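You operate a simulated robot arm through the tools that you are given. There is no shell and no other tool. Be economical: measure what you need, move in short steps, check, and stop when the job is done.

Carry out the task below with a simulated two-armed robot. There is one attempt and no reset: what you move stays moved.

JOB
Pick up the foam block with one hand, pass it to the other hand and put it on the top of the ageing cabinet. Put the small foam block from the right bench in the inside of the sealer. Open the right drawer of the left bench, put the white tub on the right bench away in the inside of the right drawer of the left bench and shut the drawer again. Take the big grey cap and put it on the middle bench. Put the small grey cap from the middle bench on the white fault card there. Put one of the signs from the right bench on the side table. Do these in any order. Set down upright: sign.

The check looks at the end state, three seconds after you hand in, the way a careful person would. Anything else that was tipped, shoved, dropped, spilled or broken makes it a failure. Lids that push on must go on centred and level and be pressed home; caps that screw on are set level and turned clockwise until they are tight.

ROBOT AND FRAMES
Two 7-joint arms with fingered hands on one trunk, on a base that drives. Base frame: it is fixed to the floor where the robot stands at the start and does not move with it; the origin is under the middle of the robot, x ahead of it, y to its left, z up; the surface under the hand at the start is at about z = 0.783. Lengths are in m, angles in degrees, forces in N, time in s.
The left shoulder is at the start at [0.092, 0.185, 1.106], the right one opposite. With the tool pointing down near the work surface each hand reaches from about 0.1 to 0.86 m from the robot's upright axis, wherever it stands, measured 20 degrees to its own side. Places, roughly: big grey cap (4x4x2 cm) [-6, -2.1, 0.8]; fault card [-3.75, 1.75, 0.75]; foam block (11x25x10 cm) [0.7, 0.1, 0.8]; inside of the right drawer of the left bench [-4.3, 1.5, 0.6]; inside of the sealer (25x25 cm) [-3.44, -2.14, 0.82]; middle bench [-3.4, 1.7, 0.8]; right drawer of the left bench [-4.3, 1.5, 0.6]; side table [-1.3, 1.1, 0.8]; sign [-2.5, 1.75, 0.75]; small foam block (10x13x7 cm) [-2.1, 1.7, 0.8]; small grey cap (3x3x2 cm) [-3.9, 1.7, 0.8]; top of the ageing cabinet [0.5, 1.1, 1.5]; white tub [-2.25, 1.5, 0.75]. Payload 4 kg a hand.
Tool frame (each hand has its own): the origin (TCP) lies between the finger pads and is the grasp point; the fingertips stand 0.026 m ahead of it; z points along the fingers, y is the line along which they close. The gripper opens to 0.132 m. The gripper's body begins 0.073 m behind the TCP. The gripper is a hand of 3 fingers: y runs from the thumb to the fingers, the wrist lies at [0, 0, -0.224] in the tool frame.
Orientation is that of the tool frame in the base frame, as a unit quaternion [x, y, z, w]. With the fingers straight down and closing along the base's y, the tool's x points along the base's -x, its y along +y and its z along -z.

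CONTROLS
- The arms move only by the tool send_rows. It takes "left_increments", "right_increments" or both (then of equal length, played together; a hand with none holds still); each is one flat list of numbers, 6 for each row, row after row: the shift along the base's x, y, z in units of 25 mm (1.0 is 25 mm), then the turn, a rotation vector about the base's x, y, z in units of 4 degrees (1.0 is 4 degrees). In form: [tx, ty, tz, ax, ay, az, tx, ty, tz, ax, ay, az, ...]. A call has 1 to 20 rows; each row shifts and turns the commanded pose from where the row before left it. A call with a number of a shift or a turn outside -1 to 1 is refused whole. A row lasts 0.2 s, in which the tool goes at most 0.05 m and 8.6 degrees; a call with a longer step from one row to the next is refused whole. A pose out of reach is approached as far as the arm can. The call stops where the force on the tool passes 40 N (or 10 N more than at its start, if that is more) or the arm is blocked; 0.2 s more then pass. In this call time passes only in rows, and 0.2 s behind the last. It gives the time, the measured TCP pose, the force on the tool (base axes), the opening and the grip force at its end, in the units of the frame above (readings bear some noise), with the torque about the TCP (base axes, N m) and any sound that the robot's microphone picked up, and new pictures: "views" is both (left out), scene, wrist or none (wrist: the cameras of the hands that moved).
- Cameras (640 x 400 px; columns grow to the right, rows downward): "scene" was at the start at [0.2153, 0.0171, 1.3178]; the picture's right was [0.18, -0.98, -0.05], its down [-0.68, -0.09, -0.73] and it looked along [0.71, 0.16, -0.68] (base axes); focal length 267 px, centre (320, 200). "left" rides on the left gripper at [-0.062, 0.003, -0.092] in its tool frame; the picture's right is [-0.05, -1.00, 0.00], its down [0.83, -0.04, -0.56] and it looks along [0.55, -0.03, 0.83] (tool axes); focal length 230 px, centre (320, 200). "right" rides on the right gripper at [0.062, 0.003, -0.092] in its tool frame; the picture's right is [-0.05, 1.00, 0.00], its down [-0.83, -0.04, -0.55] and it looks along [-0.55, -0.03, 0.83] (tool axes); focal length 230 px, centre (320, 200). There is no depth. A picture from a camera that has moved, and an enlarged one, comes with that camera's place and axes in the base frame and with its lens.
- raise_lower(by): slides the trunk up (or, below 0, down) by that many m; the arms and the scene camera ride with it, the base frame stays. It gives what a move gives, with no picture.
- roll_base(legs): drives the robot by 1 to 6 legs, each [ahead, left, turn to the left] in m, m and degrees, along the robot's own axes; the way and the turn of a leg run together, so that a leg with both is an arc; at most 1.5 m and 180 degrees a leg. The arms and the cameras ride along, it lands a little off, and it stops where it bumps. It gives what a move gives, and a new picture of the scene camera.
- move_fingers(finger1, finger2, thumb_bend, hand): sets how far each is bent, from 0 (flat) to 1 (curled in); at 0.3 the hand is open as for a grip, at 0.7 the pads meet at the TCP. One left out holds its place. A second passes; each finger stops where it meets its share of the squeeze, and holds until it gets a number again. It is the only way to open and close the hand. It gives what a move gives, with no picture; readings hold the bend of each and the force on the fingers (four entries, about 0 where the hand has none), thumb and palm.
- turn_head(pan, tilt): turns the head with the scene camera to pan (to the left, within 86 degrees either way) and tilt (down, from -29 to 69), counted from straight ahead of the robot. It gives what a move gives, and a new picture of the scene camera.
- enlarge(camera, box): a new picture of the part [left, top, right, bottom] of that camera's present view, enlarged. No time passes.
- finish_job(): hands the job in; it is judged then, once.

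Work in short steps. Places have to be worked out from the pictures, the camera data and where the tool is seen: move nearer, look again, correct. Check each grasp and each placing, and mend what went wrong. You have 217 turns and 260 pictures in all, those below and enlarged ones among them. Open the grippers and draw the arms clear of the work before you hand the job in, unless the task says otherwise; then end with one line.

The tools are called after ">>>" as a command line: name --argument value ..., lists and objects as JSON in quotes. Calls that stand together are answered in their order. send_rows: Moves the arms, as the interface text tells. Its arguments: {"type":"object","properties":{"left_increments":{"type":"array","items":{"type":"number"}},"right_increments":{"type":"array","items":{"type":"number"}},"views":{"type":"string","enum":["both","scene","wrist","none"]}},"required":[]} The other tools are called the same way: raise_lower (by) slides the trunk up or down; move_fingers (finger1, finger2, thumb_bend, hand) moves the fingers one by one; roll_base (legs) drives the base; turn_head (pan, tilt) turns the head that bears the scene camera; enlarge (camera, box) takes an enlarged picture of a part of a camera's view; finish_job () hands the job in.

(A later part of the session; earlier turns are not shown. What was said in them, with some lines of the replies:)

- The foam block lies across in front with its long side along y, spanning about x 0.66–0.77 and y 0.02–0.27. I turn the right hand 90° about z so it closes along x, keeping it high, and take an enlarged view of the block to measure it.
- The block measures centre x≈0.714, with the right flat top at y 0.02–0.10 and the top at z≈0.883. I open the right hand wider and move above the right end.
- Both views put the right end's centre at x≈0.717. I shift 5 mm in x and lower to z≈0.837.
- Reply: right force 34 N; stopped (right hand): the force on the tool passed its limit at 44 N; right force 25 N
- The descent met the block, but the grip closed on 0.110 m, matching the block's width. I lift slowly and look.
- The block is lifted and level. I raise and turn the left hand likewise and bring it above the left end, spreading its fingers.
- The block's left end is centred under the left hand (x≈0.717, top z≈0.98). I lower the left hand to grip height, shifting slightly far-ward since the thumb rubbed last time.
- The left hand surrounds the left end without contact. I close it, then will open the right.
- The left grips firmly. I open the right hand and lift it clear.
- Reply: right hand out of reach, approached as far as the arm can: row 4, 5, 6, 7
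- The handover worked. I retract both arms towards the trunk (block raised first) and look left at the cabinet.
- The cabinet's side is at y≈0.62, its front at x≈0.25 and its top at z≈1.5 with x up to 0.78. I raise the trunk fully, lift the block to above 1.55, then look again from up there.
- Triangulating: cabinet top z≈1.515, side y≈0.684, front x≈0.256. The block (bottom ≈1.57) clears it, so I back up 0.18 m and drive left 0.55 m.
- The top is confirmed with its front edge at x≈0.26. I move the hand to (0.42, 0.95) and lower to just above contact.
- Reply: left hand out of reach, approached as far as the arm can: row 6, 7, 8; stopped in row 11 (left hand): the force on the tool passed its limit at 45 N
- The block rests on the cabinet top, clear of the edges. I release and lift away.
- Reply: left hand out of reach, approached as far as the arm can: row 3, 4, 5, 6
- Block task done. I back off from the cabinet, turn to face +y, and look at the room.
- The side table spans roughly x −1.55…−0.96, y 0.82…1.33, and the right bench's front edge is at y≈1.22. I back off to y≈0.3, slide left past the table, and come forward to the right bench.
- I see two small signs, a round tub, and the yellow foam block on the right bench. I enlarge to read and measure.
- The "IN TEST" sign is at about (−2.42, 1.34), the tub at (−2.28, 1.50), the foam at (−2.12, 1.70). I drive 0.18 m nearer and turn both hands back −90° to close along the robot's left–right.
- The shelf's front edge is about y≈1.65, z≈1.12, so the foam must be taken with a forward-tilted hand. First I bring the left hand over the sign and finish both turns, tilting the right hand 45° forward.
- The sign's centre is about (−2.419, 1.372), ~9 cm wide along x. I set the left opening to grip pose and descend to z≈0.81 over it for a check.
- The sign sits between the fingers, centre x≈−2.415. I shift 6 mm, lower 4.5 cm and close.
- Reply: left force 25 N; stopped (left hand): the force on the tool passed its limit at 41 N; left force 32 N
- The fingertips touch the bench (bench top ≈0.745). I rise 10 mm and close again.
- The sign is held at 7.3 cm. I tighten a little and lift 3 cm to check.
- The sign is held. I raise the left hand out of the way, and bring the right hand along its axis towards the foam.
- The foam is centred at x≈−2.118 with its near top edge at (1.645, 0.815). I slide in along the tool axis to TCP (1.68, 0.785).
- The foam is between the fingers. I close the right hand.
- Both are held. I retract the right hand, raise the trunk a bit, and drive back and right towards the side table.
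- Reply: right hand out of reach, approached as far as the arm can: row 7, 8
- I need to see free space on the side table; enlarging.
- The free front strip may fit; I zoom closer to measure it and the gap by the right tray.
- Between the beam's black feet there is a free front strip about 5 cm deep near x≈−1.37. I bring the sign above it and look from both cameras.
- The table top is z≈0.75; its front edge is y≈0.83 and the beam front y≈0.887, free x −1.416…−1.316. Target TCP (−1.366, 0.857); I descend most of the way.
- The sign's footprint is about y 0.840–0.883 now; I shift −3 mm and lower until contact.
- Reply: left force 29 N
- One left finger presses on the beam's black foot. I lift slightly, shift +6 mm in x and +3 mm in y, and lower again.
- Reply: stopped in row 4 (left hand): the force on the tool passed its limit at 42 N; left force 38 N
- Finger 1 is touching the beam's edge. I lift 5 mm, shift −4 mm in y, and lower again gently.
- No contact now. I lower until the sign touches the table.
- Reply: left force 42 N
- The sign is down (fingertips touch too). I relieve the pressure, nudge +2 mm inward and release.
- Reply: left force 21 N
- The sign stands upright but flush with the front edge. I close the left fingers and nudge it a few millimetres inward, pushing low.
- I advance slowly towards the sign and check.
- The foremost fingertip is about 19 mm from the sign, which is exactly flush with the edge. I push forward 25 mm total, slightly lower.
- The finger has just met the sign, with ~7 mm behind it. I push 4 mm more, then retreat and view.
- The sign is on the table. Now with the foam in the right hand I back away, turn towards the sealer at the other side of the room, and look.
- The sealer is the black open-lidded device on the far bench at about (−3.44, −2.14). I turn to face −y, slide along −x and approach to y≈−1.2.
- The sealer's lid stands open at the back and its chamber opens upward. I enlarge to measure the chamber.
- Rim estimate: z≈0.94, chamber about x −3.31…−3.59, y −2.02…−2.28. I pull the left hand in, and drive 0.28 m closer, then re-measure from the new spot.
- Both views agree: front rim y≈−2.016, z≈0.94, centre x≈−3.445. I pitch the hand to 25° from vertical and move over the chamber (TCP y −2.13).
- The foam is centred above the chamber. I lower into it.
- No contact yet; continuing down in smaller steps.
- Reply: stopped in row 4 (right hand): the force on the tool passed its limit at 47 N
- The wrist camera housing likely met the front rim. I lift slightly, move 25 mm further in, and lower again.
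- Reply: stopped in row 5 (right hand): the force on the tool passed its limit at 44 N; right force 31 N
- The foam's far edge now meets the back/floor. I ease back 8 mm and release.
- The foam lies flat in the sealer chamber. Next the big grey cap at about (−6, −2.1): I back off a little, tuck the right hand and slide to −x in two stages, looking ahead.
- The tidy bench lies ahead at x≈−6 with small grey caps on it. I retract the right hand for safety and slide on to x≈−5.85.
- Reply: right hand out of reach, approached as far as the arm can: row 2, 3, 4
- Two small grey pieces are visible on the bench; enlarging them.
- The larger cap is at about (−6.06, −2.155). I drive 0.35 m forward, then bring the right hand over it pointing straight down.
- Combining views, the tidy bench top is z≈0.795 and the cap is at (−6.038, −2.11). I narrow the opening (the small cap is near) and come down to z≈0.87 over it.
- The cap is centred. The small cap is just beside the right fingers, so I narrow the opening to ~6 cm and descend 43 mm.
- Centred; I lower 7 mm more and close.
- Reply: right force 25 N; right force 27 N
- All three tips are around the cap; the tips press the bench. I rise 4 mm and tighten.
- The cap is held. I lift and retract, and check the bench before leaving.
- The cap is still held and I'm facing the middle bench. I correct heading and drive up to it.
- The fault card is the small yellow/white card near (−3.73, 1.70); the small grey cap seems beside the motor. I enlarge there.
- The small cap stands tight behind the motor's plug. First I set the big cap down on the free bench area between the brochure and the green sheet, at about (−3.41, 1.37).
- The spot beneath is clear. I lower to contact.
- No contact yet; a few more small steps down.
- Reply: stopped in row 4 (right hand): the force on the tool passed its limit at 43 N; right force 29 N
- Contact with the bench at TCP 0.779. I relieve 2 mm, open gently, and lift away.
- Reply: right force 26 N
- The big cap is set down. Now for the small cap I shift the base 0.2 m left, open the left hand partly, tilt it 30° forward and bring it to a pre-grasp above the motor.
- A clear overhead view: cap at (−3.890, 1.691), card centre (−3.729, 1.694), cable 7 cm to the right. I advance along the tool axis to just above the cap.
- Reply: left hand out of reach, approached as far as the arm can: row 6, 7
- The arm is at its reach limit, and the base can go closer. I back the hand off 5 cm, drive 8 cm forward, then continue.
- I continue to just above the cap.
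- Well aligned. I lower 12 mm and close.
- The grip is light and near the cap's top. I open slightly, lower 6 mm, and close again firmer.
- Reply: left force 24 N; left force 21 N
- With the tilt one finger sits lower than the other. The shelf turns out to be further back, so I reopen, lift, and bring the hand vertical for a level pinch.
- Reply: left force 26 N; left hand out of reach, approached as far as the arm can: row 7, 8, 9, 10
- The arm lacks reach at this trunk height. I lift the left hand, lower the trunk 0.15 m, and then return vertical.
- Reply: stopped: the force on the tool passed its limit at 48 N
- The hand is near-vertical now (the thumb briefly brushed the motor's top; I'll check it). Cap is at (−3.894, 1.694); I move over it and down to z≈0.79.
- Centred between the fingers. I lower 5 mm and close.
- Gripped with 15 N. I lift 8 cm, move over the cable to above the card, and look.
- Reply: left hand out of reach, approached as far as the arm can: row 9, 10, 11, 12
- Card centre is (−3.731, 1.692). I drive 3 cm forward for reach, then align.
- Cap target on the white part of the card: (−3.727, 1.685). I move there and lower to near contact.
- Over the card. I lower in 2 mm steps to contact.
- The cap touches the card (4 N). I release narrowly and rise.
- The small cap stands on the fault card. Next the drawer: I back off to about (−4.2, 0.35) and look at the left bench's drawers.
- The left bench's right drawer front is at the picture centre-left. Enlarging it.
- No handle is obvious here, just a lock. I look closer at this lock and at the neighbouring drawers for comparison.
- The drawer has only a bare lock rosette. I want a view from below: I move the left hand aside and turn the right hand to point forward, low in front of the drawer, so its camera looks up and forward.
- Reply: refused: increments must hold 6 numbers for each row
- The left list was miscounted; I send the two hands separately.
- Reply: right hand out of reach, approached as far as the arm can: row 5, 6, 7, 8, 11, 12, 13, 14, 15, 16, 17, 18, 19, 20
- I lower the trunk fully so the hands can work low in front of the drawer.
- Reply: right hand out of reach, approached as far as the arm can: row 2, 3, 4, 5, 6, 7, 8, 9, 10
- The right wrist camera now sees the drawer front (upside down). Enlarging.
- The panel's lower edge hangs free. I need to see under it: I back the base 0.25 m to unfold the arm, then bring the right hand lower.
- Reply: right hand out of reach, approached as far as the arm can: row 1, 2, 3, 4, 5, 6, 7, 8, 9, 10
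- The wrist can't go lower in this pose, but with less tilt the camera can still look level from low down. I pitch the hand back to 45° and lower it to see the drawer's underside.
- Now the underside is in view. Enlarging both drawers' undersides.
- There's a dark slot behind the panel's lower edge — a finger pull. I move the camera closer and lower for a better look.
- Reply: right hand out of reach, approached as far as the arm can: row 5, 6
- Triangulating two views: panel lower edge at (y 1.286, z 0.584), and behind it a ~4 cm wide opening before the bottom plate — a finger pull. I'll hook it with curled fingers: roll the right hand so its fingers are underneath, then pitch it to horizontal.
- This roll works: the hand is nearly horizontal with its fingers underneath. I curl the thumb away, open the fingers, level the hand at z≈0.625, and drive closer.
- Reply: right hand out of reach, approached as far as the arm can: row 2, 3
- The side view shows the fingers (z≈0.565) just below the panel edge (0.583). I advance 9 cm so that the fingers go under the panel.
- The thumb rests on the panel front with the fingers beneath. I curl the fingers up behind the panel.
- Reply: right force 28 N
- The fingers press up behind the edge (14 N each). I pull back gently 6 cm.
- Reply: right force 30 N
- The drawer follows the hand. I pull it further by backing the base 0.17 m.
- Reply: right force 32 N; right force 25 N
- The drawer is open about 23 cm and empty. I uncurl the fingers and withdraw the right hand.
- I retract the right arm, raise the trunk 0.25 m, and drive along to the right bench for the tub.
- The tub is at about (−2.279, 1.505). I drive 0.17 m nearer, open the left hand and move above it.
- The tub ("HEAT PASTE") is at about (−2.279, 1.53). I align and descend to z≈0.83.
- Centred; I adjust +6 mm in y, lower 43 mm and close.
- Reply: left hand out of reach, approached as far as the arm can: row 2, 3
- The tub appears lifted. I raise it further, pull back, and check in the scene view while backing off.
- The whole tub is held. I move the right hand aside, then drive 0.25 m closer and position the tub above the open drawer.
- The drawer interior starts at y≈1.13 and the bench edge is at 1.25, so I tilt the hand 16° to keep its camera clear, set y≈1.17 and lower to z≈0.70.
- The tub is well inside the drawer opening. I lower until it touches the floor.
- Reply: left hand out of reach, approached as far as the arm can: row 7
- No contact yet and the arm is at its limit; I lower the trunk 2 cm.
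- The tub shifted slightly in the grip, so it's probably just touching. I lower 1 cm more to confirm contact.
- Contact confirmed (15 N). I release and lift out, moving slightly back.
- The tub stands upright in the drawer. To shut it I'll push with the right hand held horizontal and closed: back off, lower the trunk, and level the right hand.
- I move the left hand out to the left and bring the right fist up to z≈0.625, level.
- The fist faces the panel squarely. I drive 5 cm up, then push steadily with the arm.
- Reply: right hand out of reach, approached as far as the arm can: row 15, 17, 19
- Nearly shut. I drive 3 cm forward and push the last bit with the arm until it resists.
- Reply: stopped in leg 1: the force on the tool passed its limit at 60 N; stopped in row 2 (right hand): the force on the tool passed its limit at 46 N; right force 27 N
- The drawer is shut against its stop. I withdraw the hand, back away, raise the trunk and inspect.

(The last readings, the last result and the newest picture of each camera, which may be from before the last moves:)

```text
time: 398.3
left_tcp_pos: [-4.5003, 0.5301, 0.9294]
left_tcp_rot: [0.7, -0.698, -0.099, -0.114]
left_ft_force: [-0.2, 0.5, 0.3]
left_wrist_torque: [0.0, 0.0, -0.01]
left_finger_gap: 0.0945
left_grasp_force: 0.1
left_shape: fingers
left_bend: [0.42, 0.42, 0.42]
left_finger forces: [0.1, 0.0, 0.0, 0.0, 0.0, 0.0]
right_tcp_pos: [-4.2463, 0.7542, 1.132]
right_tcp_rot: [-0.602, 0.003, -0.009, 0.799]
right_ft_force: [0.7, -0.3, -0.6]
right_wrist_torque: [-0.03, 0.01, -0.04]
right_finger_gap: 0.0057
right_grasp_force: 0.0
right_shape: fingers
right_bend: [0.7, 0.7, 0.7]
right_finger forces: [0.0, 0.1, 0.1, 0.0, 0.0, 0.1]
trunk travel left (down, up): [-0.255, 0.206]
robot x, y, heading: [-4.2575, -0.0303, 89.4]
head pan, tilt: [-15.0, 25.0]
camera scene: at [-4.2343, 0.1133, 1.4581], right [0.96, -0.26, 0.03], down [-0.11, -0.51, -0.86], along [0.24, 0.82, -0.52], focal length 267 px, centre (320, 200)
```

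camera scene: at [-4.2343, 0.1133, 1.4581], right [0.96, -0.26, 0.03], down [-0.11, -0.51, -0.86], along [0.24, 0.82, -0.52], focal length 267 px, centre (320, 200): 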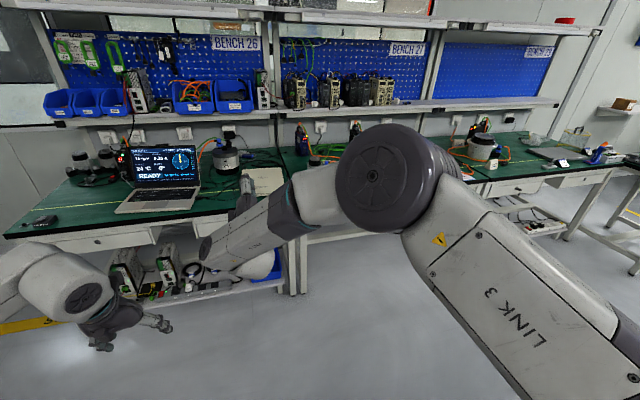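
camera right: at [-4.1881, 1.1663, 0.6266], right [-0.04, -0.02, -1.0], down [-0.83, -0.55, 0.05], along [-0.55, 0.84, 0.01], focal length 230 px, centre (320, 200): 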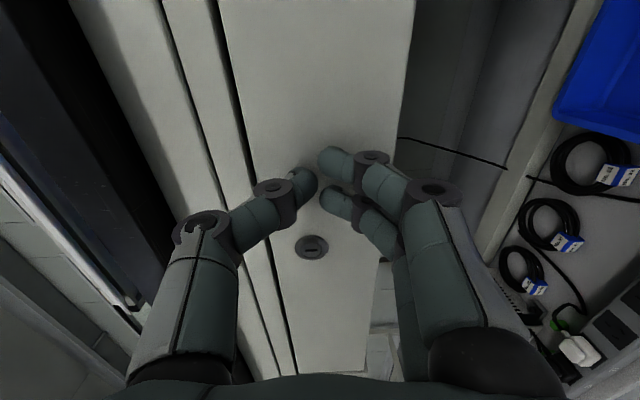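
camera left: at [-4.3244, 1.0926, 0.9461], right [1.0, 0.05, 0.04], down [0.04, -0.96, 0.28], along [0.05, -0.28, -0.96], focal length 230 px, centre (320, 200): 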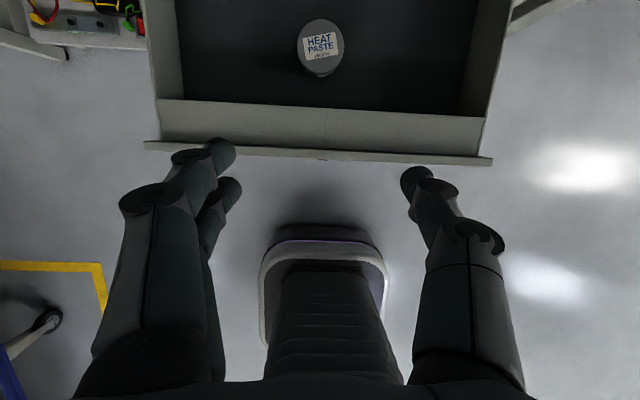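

The right arm blocks the view. I open and lower it to the side, then inspect.

>>> move_fingers --hand "right" --finger1 0.3 --finger2 0.3 --thumb_bend 0.3

>>> send_rows --right_increments '[0.9, -0.2, -0.5, -1, 0, 0, 0.9, -0.2, -0.5, -1, 0, 0, 0.9, -0.2, -0.5, -1, 0, 0, 0.9, -0.2, -0.5, -1, 0, 0, 0.9, -0.2, -0.5, -1, 0, 0, 0.9, -0.2, -0.5, -1, 0, 0, 0.9, -0.2, -0.5, -1, 0, 0, 0.9, -0.2, 0, -1, 0, 0, 0.9, 0, 0, -1, 0, 0, 0, 0, 0, -1, 0, 0, 0, 0, 0, -1, 0, 0, 0, 0, 0, -1, 0, 0]' --views "none"

>>> turn_head --pan 0 --tilt 30

```text
time: 399.3
left_tcp_pos: [-4.5011, 0.529, 0.9293]
left_tcp_rot: [0.699, -0.699, -0.099, -0.114]
left_ft_force: [0.4, 0.2, -0.8]
left_wrist_torque: [0.0, 0.0, 0.04]
left_finger_gap: 0.0941
left_grasp_force: 0.2
left_shape: fingers
left_bend: [0.42, 0.42, 0.42]
left_finger forces: [0.1, 0.1, 0.1, 0.0, 0.0, 0.1]
right_tcp_pos: [-4.2459, 0.754, 1.132]
right_tcp_rot: [-0.602, 0.003, -0.009, 0.798]
right_ft_force: [-0.9, 0.5, -1.1]
right_wrist_torque: [0.0, -0.02, -0.04]
right_finger_gap: 0.1337
right_grasp_force: 0.1
right_shape: fingers
right_bend: [0.3, 0.3, 0.3]
right_finger forces: [0.0, 0.0, 0.0, 0.0, 0.0, 0.0]
trunk travel left (down, up): [-0.255, 0.206]
robot x, y, heading: [-4.2545, -0.03, 89.6]
head pan, tilt: [-15.0, 25.0]
```

```text
time: 401.9
left_tcp_pos: [-4.5001, 0.5298, 0.9299]
left_tcp_rot: [0.7, -0.699, -0.098, -0.113]
left_ft_force: [-0.2, 0.4, -0.7]
left_wrist_torque: [-0.03, 0.02, 0.0]
left_finger_gap: 0.0942
left_grasp_force: 0.0
left_shape: fingers
left_bend: [0.42, 0.42, 0.42]
left_finger forces: [0.0, 0.1, 0.0, 0.0, 0.0, 0.1]
right_tcp_pos: [-4.043, 0.7135, 1.044]
right_tcp_rot: [0.875, 0.002, 0.01, -0.484]
right_ft_force: [0.5, 0.1, -0.1]
right_wrist_torque: [0.01, 0.0, 0.0]
right_finger_gap: 0.1342
right_grasp_force: 0.0
right_shape: fingers
right_bend: [0.3, 0.3, 0.3]
right_finger forces: [0.1, 0.1, 0.0, 0.1, 0.0, 0.0]
trunk travel left (down, up): [-0.255, 0.206]
robot x, y, heading: [-4.2576, -0.0296, 89.6]
head pan, tilt: [-15.0, 25.0]
```

```text
time: 402.7
left_tcp_pos: [-4.5007, 0.5299, 0.9296]
left_tcp_rot: [0.699, -0.698, -0.098, -0.115]
left_ft_force: [0.5, -0.3, 0.3]
left_wrist_torque: [0.01, 0.01, -0.02]
left_finger_gap: 0.094
left_grasp_force: 0.0
left_shape: fingers
left_bend: [0.42, 0.42, 0.42]
left_finger forces: [0.0, 0.0, 0.0, 0.0, 0.0, 0.1]
right_tcp_pos: [-4.0417, 0.7144, 1.0446]
right_tcp_rot: [0.875, 0.002, 0.01, -0.484]
right_ft_force: [0.0, 0.3, 0.0]
right_wrist_torque: [0.02, -0.01, -0.03]
right_finger_gap: 0.1339
right_grasp_force: 0.1
right_shape: fingers
right_bend: [0.3, 0.3, 0.3]
right_finger forces: [0.0, 0.0, 0.0, 0.1, 0.0, 0.0]
trunk travel left (down, up): [-0.255, 0.206]
robot x, y, heading: [-4.2569, -0.0242, 89.4]
head pan, tilt: [0.0, 30.0]
camera scene: at [-4.258, 0.114, 1.4501], right [1.0, -0.01, 0.0], down [0.0, -0.59, -0.81], along [0.01, 0.81, -0.59], focal length 267 px, centre (320, 200)
```

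scene: 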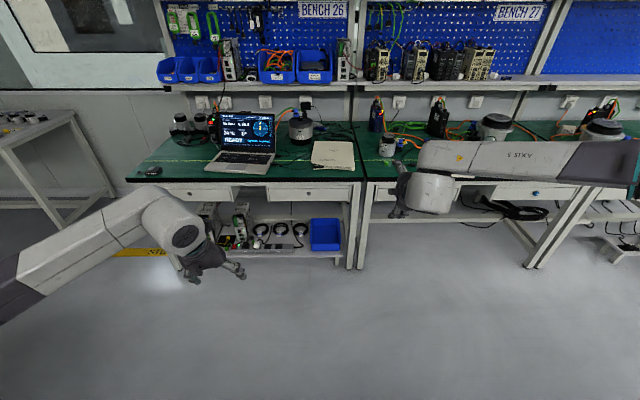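

The drawer looks shut. I zoom on it, then move right to check the middle bench.

>>> enlarge --camera "scene" --box '[230, 170, 370, 220]'

>>> roll_base --legs '[[0.3, -0.35, 0]]'

>>> enlarge --camera "scene" --box '[300, 90, 520, 250]'

```text
4.57 times, centred on (300, 195) of scene
camera zoom: at [-4.258, 0.114, 1.4501], right [1.0, -0.01, 0.0], down [0.0, -0.59, -0.81], along [0.01, 0.81, -0.59], focal length 1222 px, centre (411, 223)
```

zoom: 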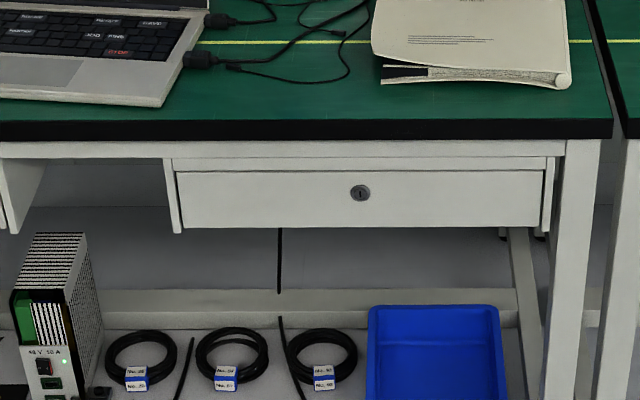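

```text
time: 405.5
left_tcp_pos: [-4.1429, 0.8299, 0.9294]
left_tcp_rot: [0.701, -0.697, -0.099, -0.113]
left_ft_force: [-0.6, -0.1, 0.9]
left_wrist_torque: [0.04, -0.03, -0.05]
left_finger_gap: 0.0943
left_grasp_force: 0.1
left_shape: fingers
left_bend: [0.42, 0.42, 0.42]
left_finger forces: [0.0, 0.1, 0.1, 0.0, 0.0, 0.1]
right_tcp_pos: [-3.685, 1.016, 1.0442]
right_tcp_rot: [0.875, 0.002, 0.01, -0.485]
right_ft_force: [0.1, -1.1, -0.2]
right_wrist_torque: [0.0, 0.01, -0.02]
right_finger_gap: 0.1342
right_grasp_force: 0.0
right_shape: fingers
right_bend: [0.3, 0.3, 0.3]
right_finger forces: [0.0, 0.0, 0.0, 0.0, 0.1, 0.0]
trunk travel left (down, up): [-0.255, 0.206]
robot x, y, heading: [-3.8981, 0.273, 89.5]
head pan, tilt: [0.0, 30.0]
camera scene: at [-3.8995, 0.4147, 1.4501], right [1.0, 0.0, 0.0], down [0.0, -0.59, -0.81], along [0.0, 0.81, -0.59], focal length 267 px, centre (320, 200)
```

scene: 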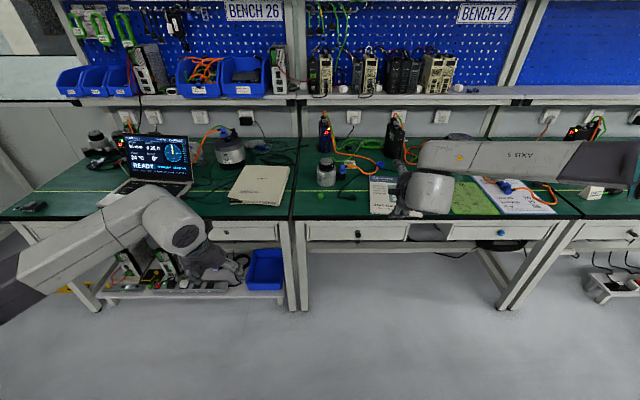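

```text
2.50 times, centred on (410, 170) of scene
camera zoom: at [-3.8995, 0.4147, 1.4501], right [1.0, 0.0, 0.0], down [0.0, -0.59, -0.81], along [0.0, 0.81, -0.59], focal length 668 px, centre (95, 275)
```

zoom: 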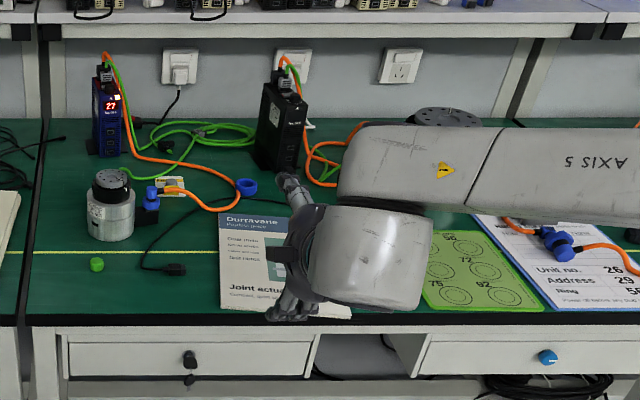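

The drawer is flush. I check the fault card with its cap and the big cap once more, from a nearer angle with the right arm swung aside.

>>> roll_base --legs '[[0.25, -0.45, 0]]'

>>> enlarge --camera "scene" --box '[180, 110, 400, 280]'

```text
time: 408.5
left_tcp_pos: [-3.6899, 1.0739, 0.9295]
left_tcp_rot: [-0.698, 0.7, 0.097, 0.113]
left_ft_force: [0.4, -0.3, 0.4]
left_wrist_torque: [-0.02, 0.01, 0.0]
left_finger_gap: 0.0941
left_grasp_force: 0.0
left_shape: fingers
left_bend: [0.42, 0.42, 0.42]
left_finger forces: [0.1, 0.0, 0.0, 0.0, 0.0, 0.0]
right_tcp_pos: [-3.2316, 1.2561, 1.0432]
right_tcp_rot: [0.874, 0.0, 0.012, -0.485]
right_ft_force: [-0.1, 1.0, -0.5]
right_wrist_torque: [0.01, -0.03, 0.03]
right_finger_gap: 0.134
right_grasp_force: 0.0
right_shape: fingers
right_bend: [0.3, 0.3, 0.3]
right_finger forces: [0.0, 0.0, 0.0, 0.1, 0.0, 0.0]
trunk travel left (down, up): [-0.255, 0.206]
robot x, y, heading: [-3.4524, 0.5139, 89.4]
head pan, tilt: [0.0, 30.0]
camera scene: at [-3.4505, 0.656, 1.4501], right [1.0, -0.01, 0.0], down [-0.01, -0.59, -0.81], along [0.01, 0.81, -0.59], focal length 267 px, centre (320, 200)
```

scene: 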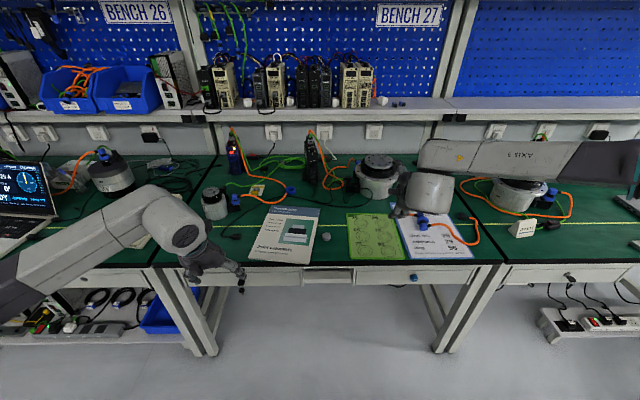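

```text
2.35 times, centred on (290, 195) of scene
camera zoom: at [-3.4505, 0.656, 1.4501], right [1.0, -0.01, 0.0], down [-0.01, -0.59, -0.81], along [0.01, 0.81, -0.59], focal length 629 px, centre (391, 212)
```

zoom: 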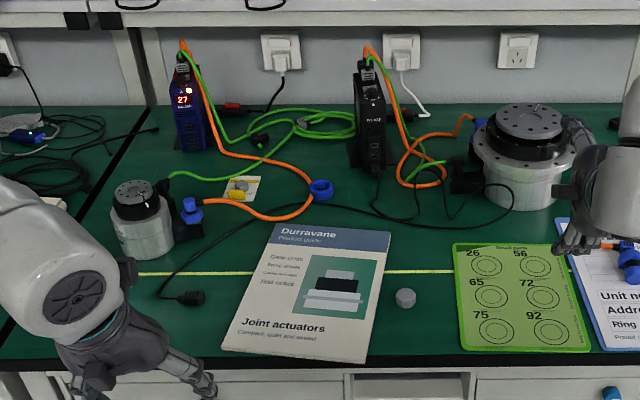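

Everything is in place: big cap on the bench, small cap on the card, drawer shut. I back clear and hand in.

>>> roll_base --legs '[[-0.4, 0, 0]]'

>>> finish_job

```text
time: 410.9
left_tcp_pos: [-3.6972, 0.6806, 0.9283]
left_tcp_rot: [0.7, -0.698, -0.098, -0.114]
left_ft_force: [0.4, 0.3, 0.4]
left_wrist_torque: [0.03, 0.0, 0.03]
left_finger_gap: 0.0943
left_grasp_force: 0.1
left_shape: fingers
left_bend: [0.42, 0.42, 0.42]
left_finger forces: [0.1, 0.0, 0.1, 0.0, 0.1, 0.0]
right_tcp_pos: [-3.2385, 0.8658, 1.044]
right_tcp_rot: [0.875, 0.001, 0.01, -0.484]
right_ft_force: [0.3, 1.0, -1.0]
right_wrist_torque: [-0.02, 0.0, -0.02]
right_finger_gap: 0.1339
right_grasp_force: 0.1
right_shape: fingers
right_bend: [0.3, 0.3, 0.3]
right_finger forces: [0.0, 0.1, 0.0, 0.0, 0.1, 0.1]
trunk travel left (down, up): [-0.255, 0.206]
robot x, y, heading: [-3.4559, 0.1234, 89.7]
head pan, tilt: [0.0, 30.0]
camera scene: at [-3.455, 0.2645, 1.4499], right [1.0, -0.01, 0.0], down [0.0, -0.59, -0.81], along [0.01, 0.81, -0.59], focal length 267 px, centre (320, 200)
```

scene: 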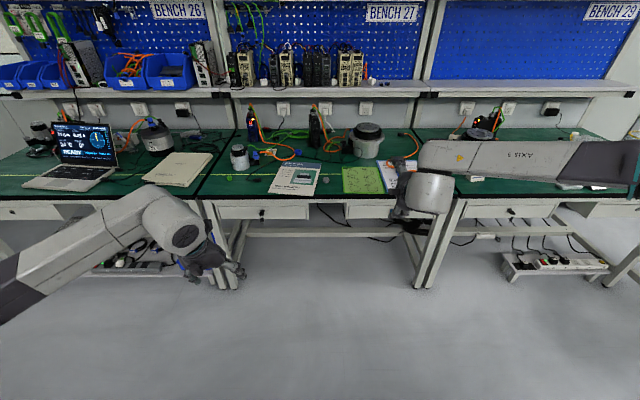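

```text
The job is handed in.
```

All six tasks were carried out and the job is handed in; the sign sits close to the side table's front edge, and a finger briefly pressed the load beam and the thumb the small motor's top, with no shift visible in the pictures afterwards.
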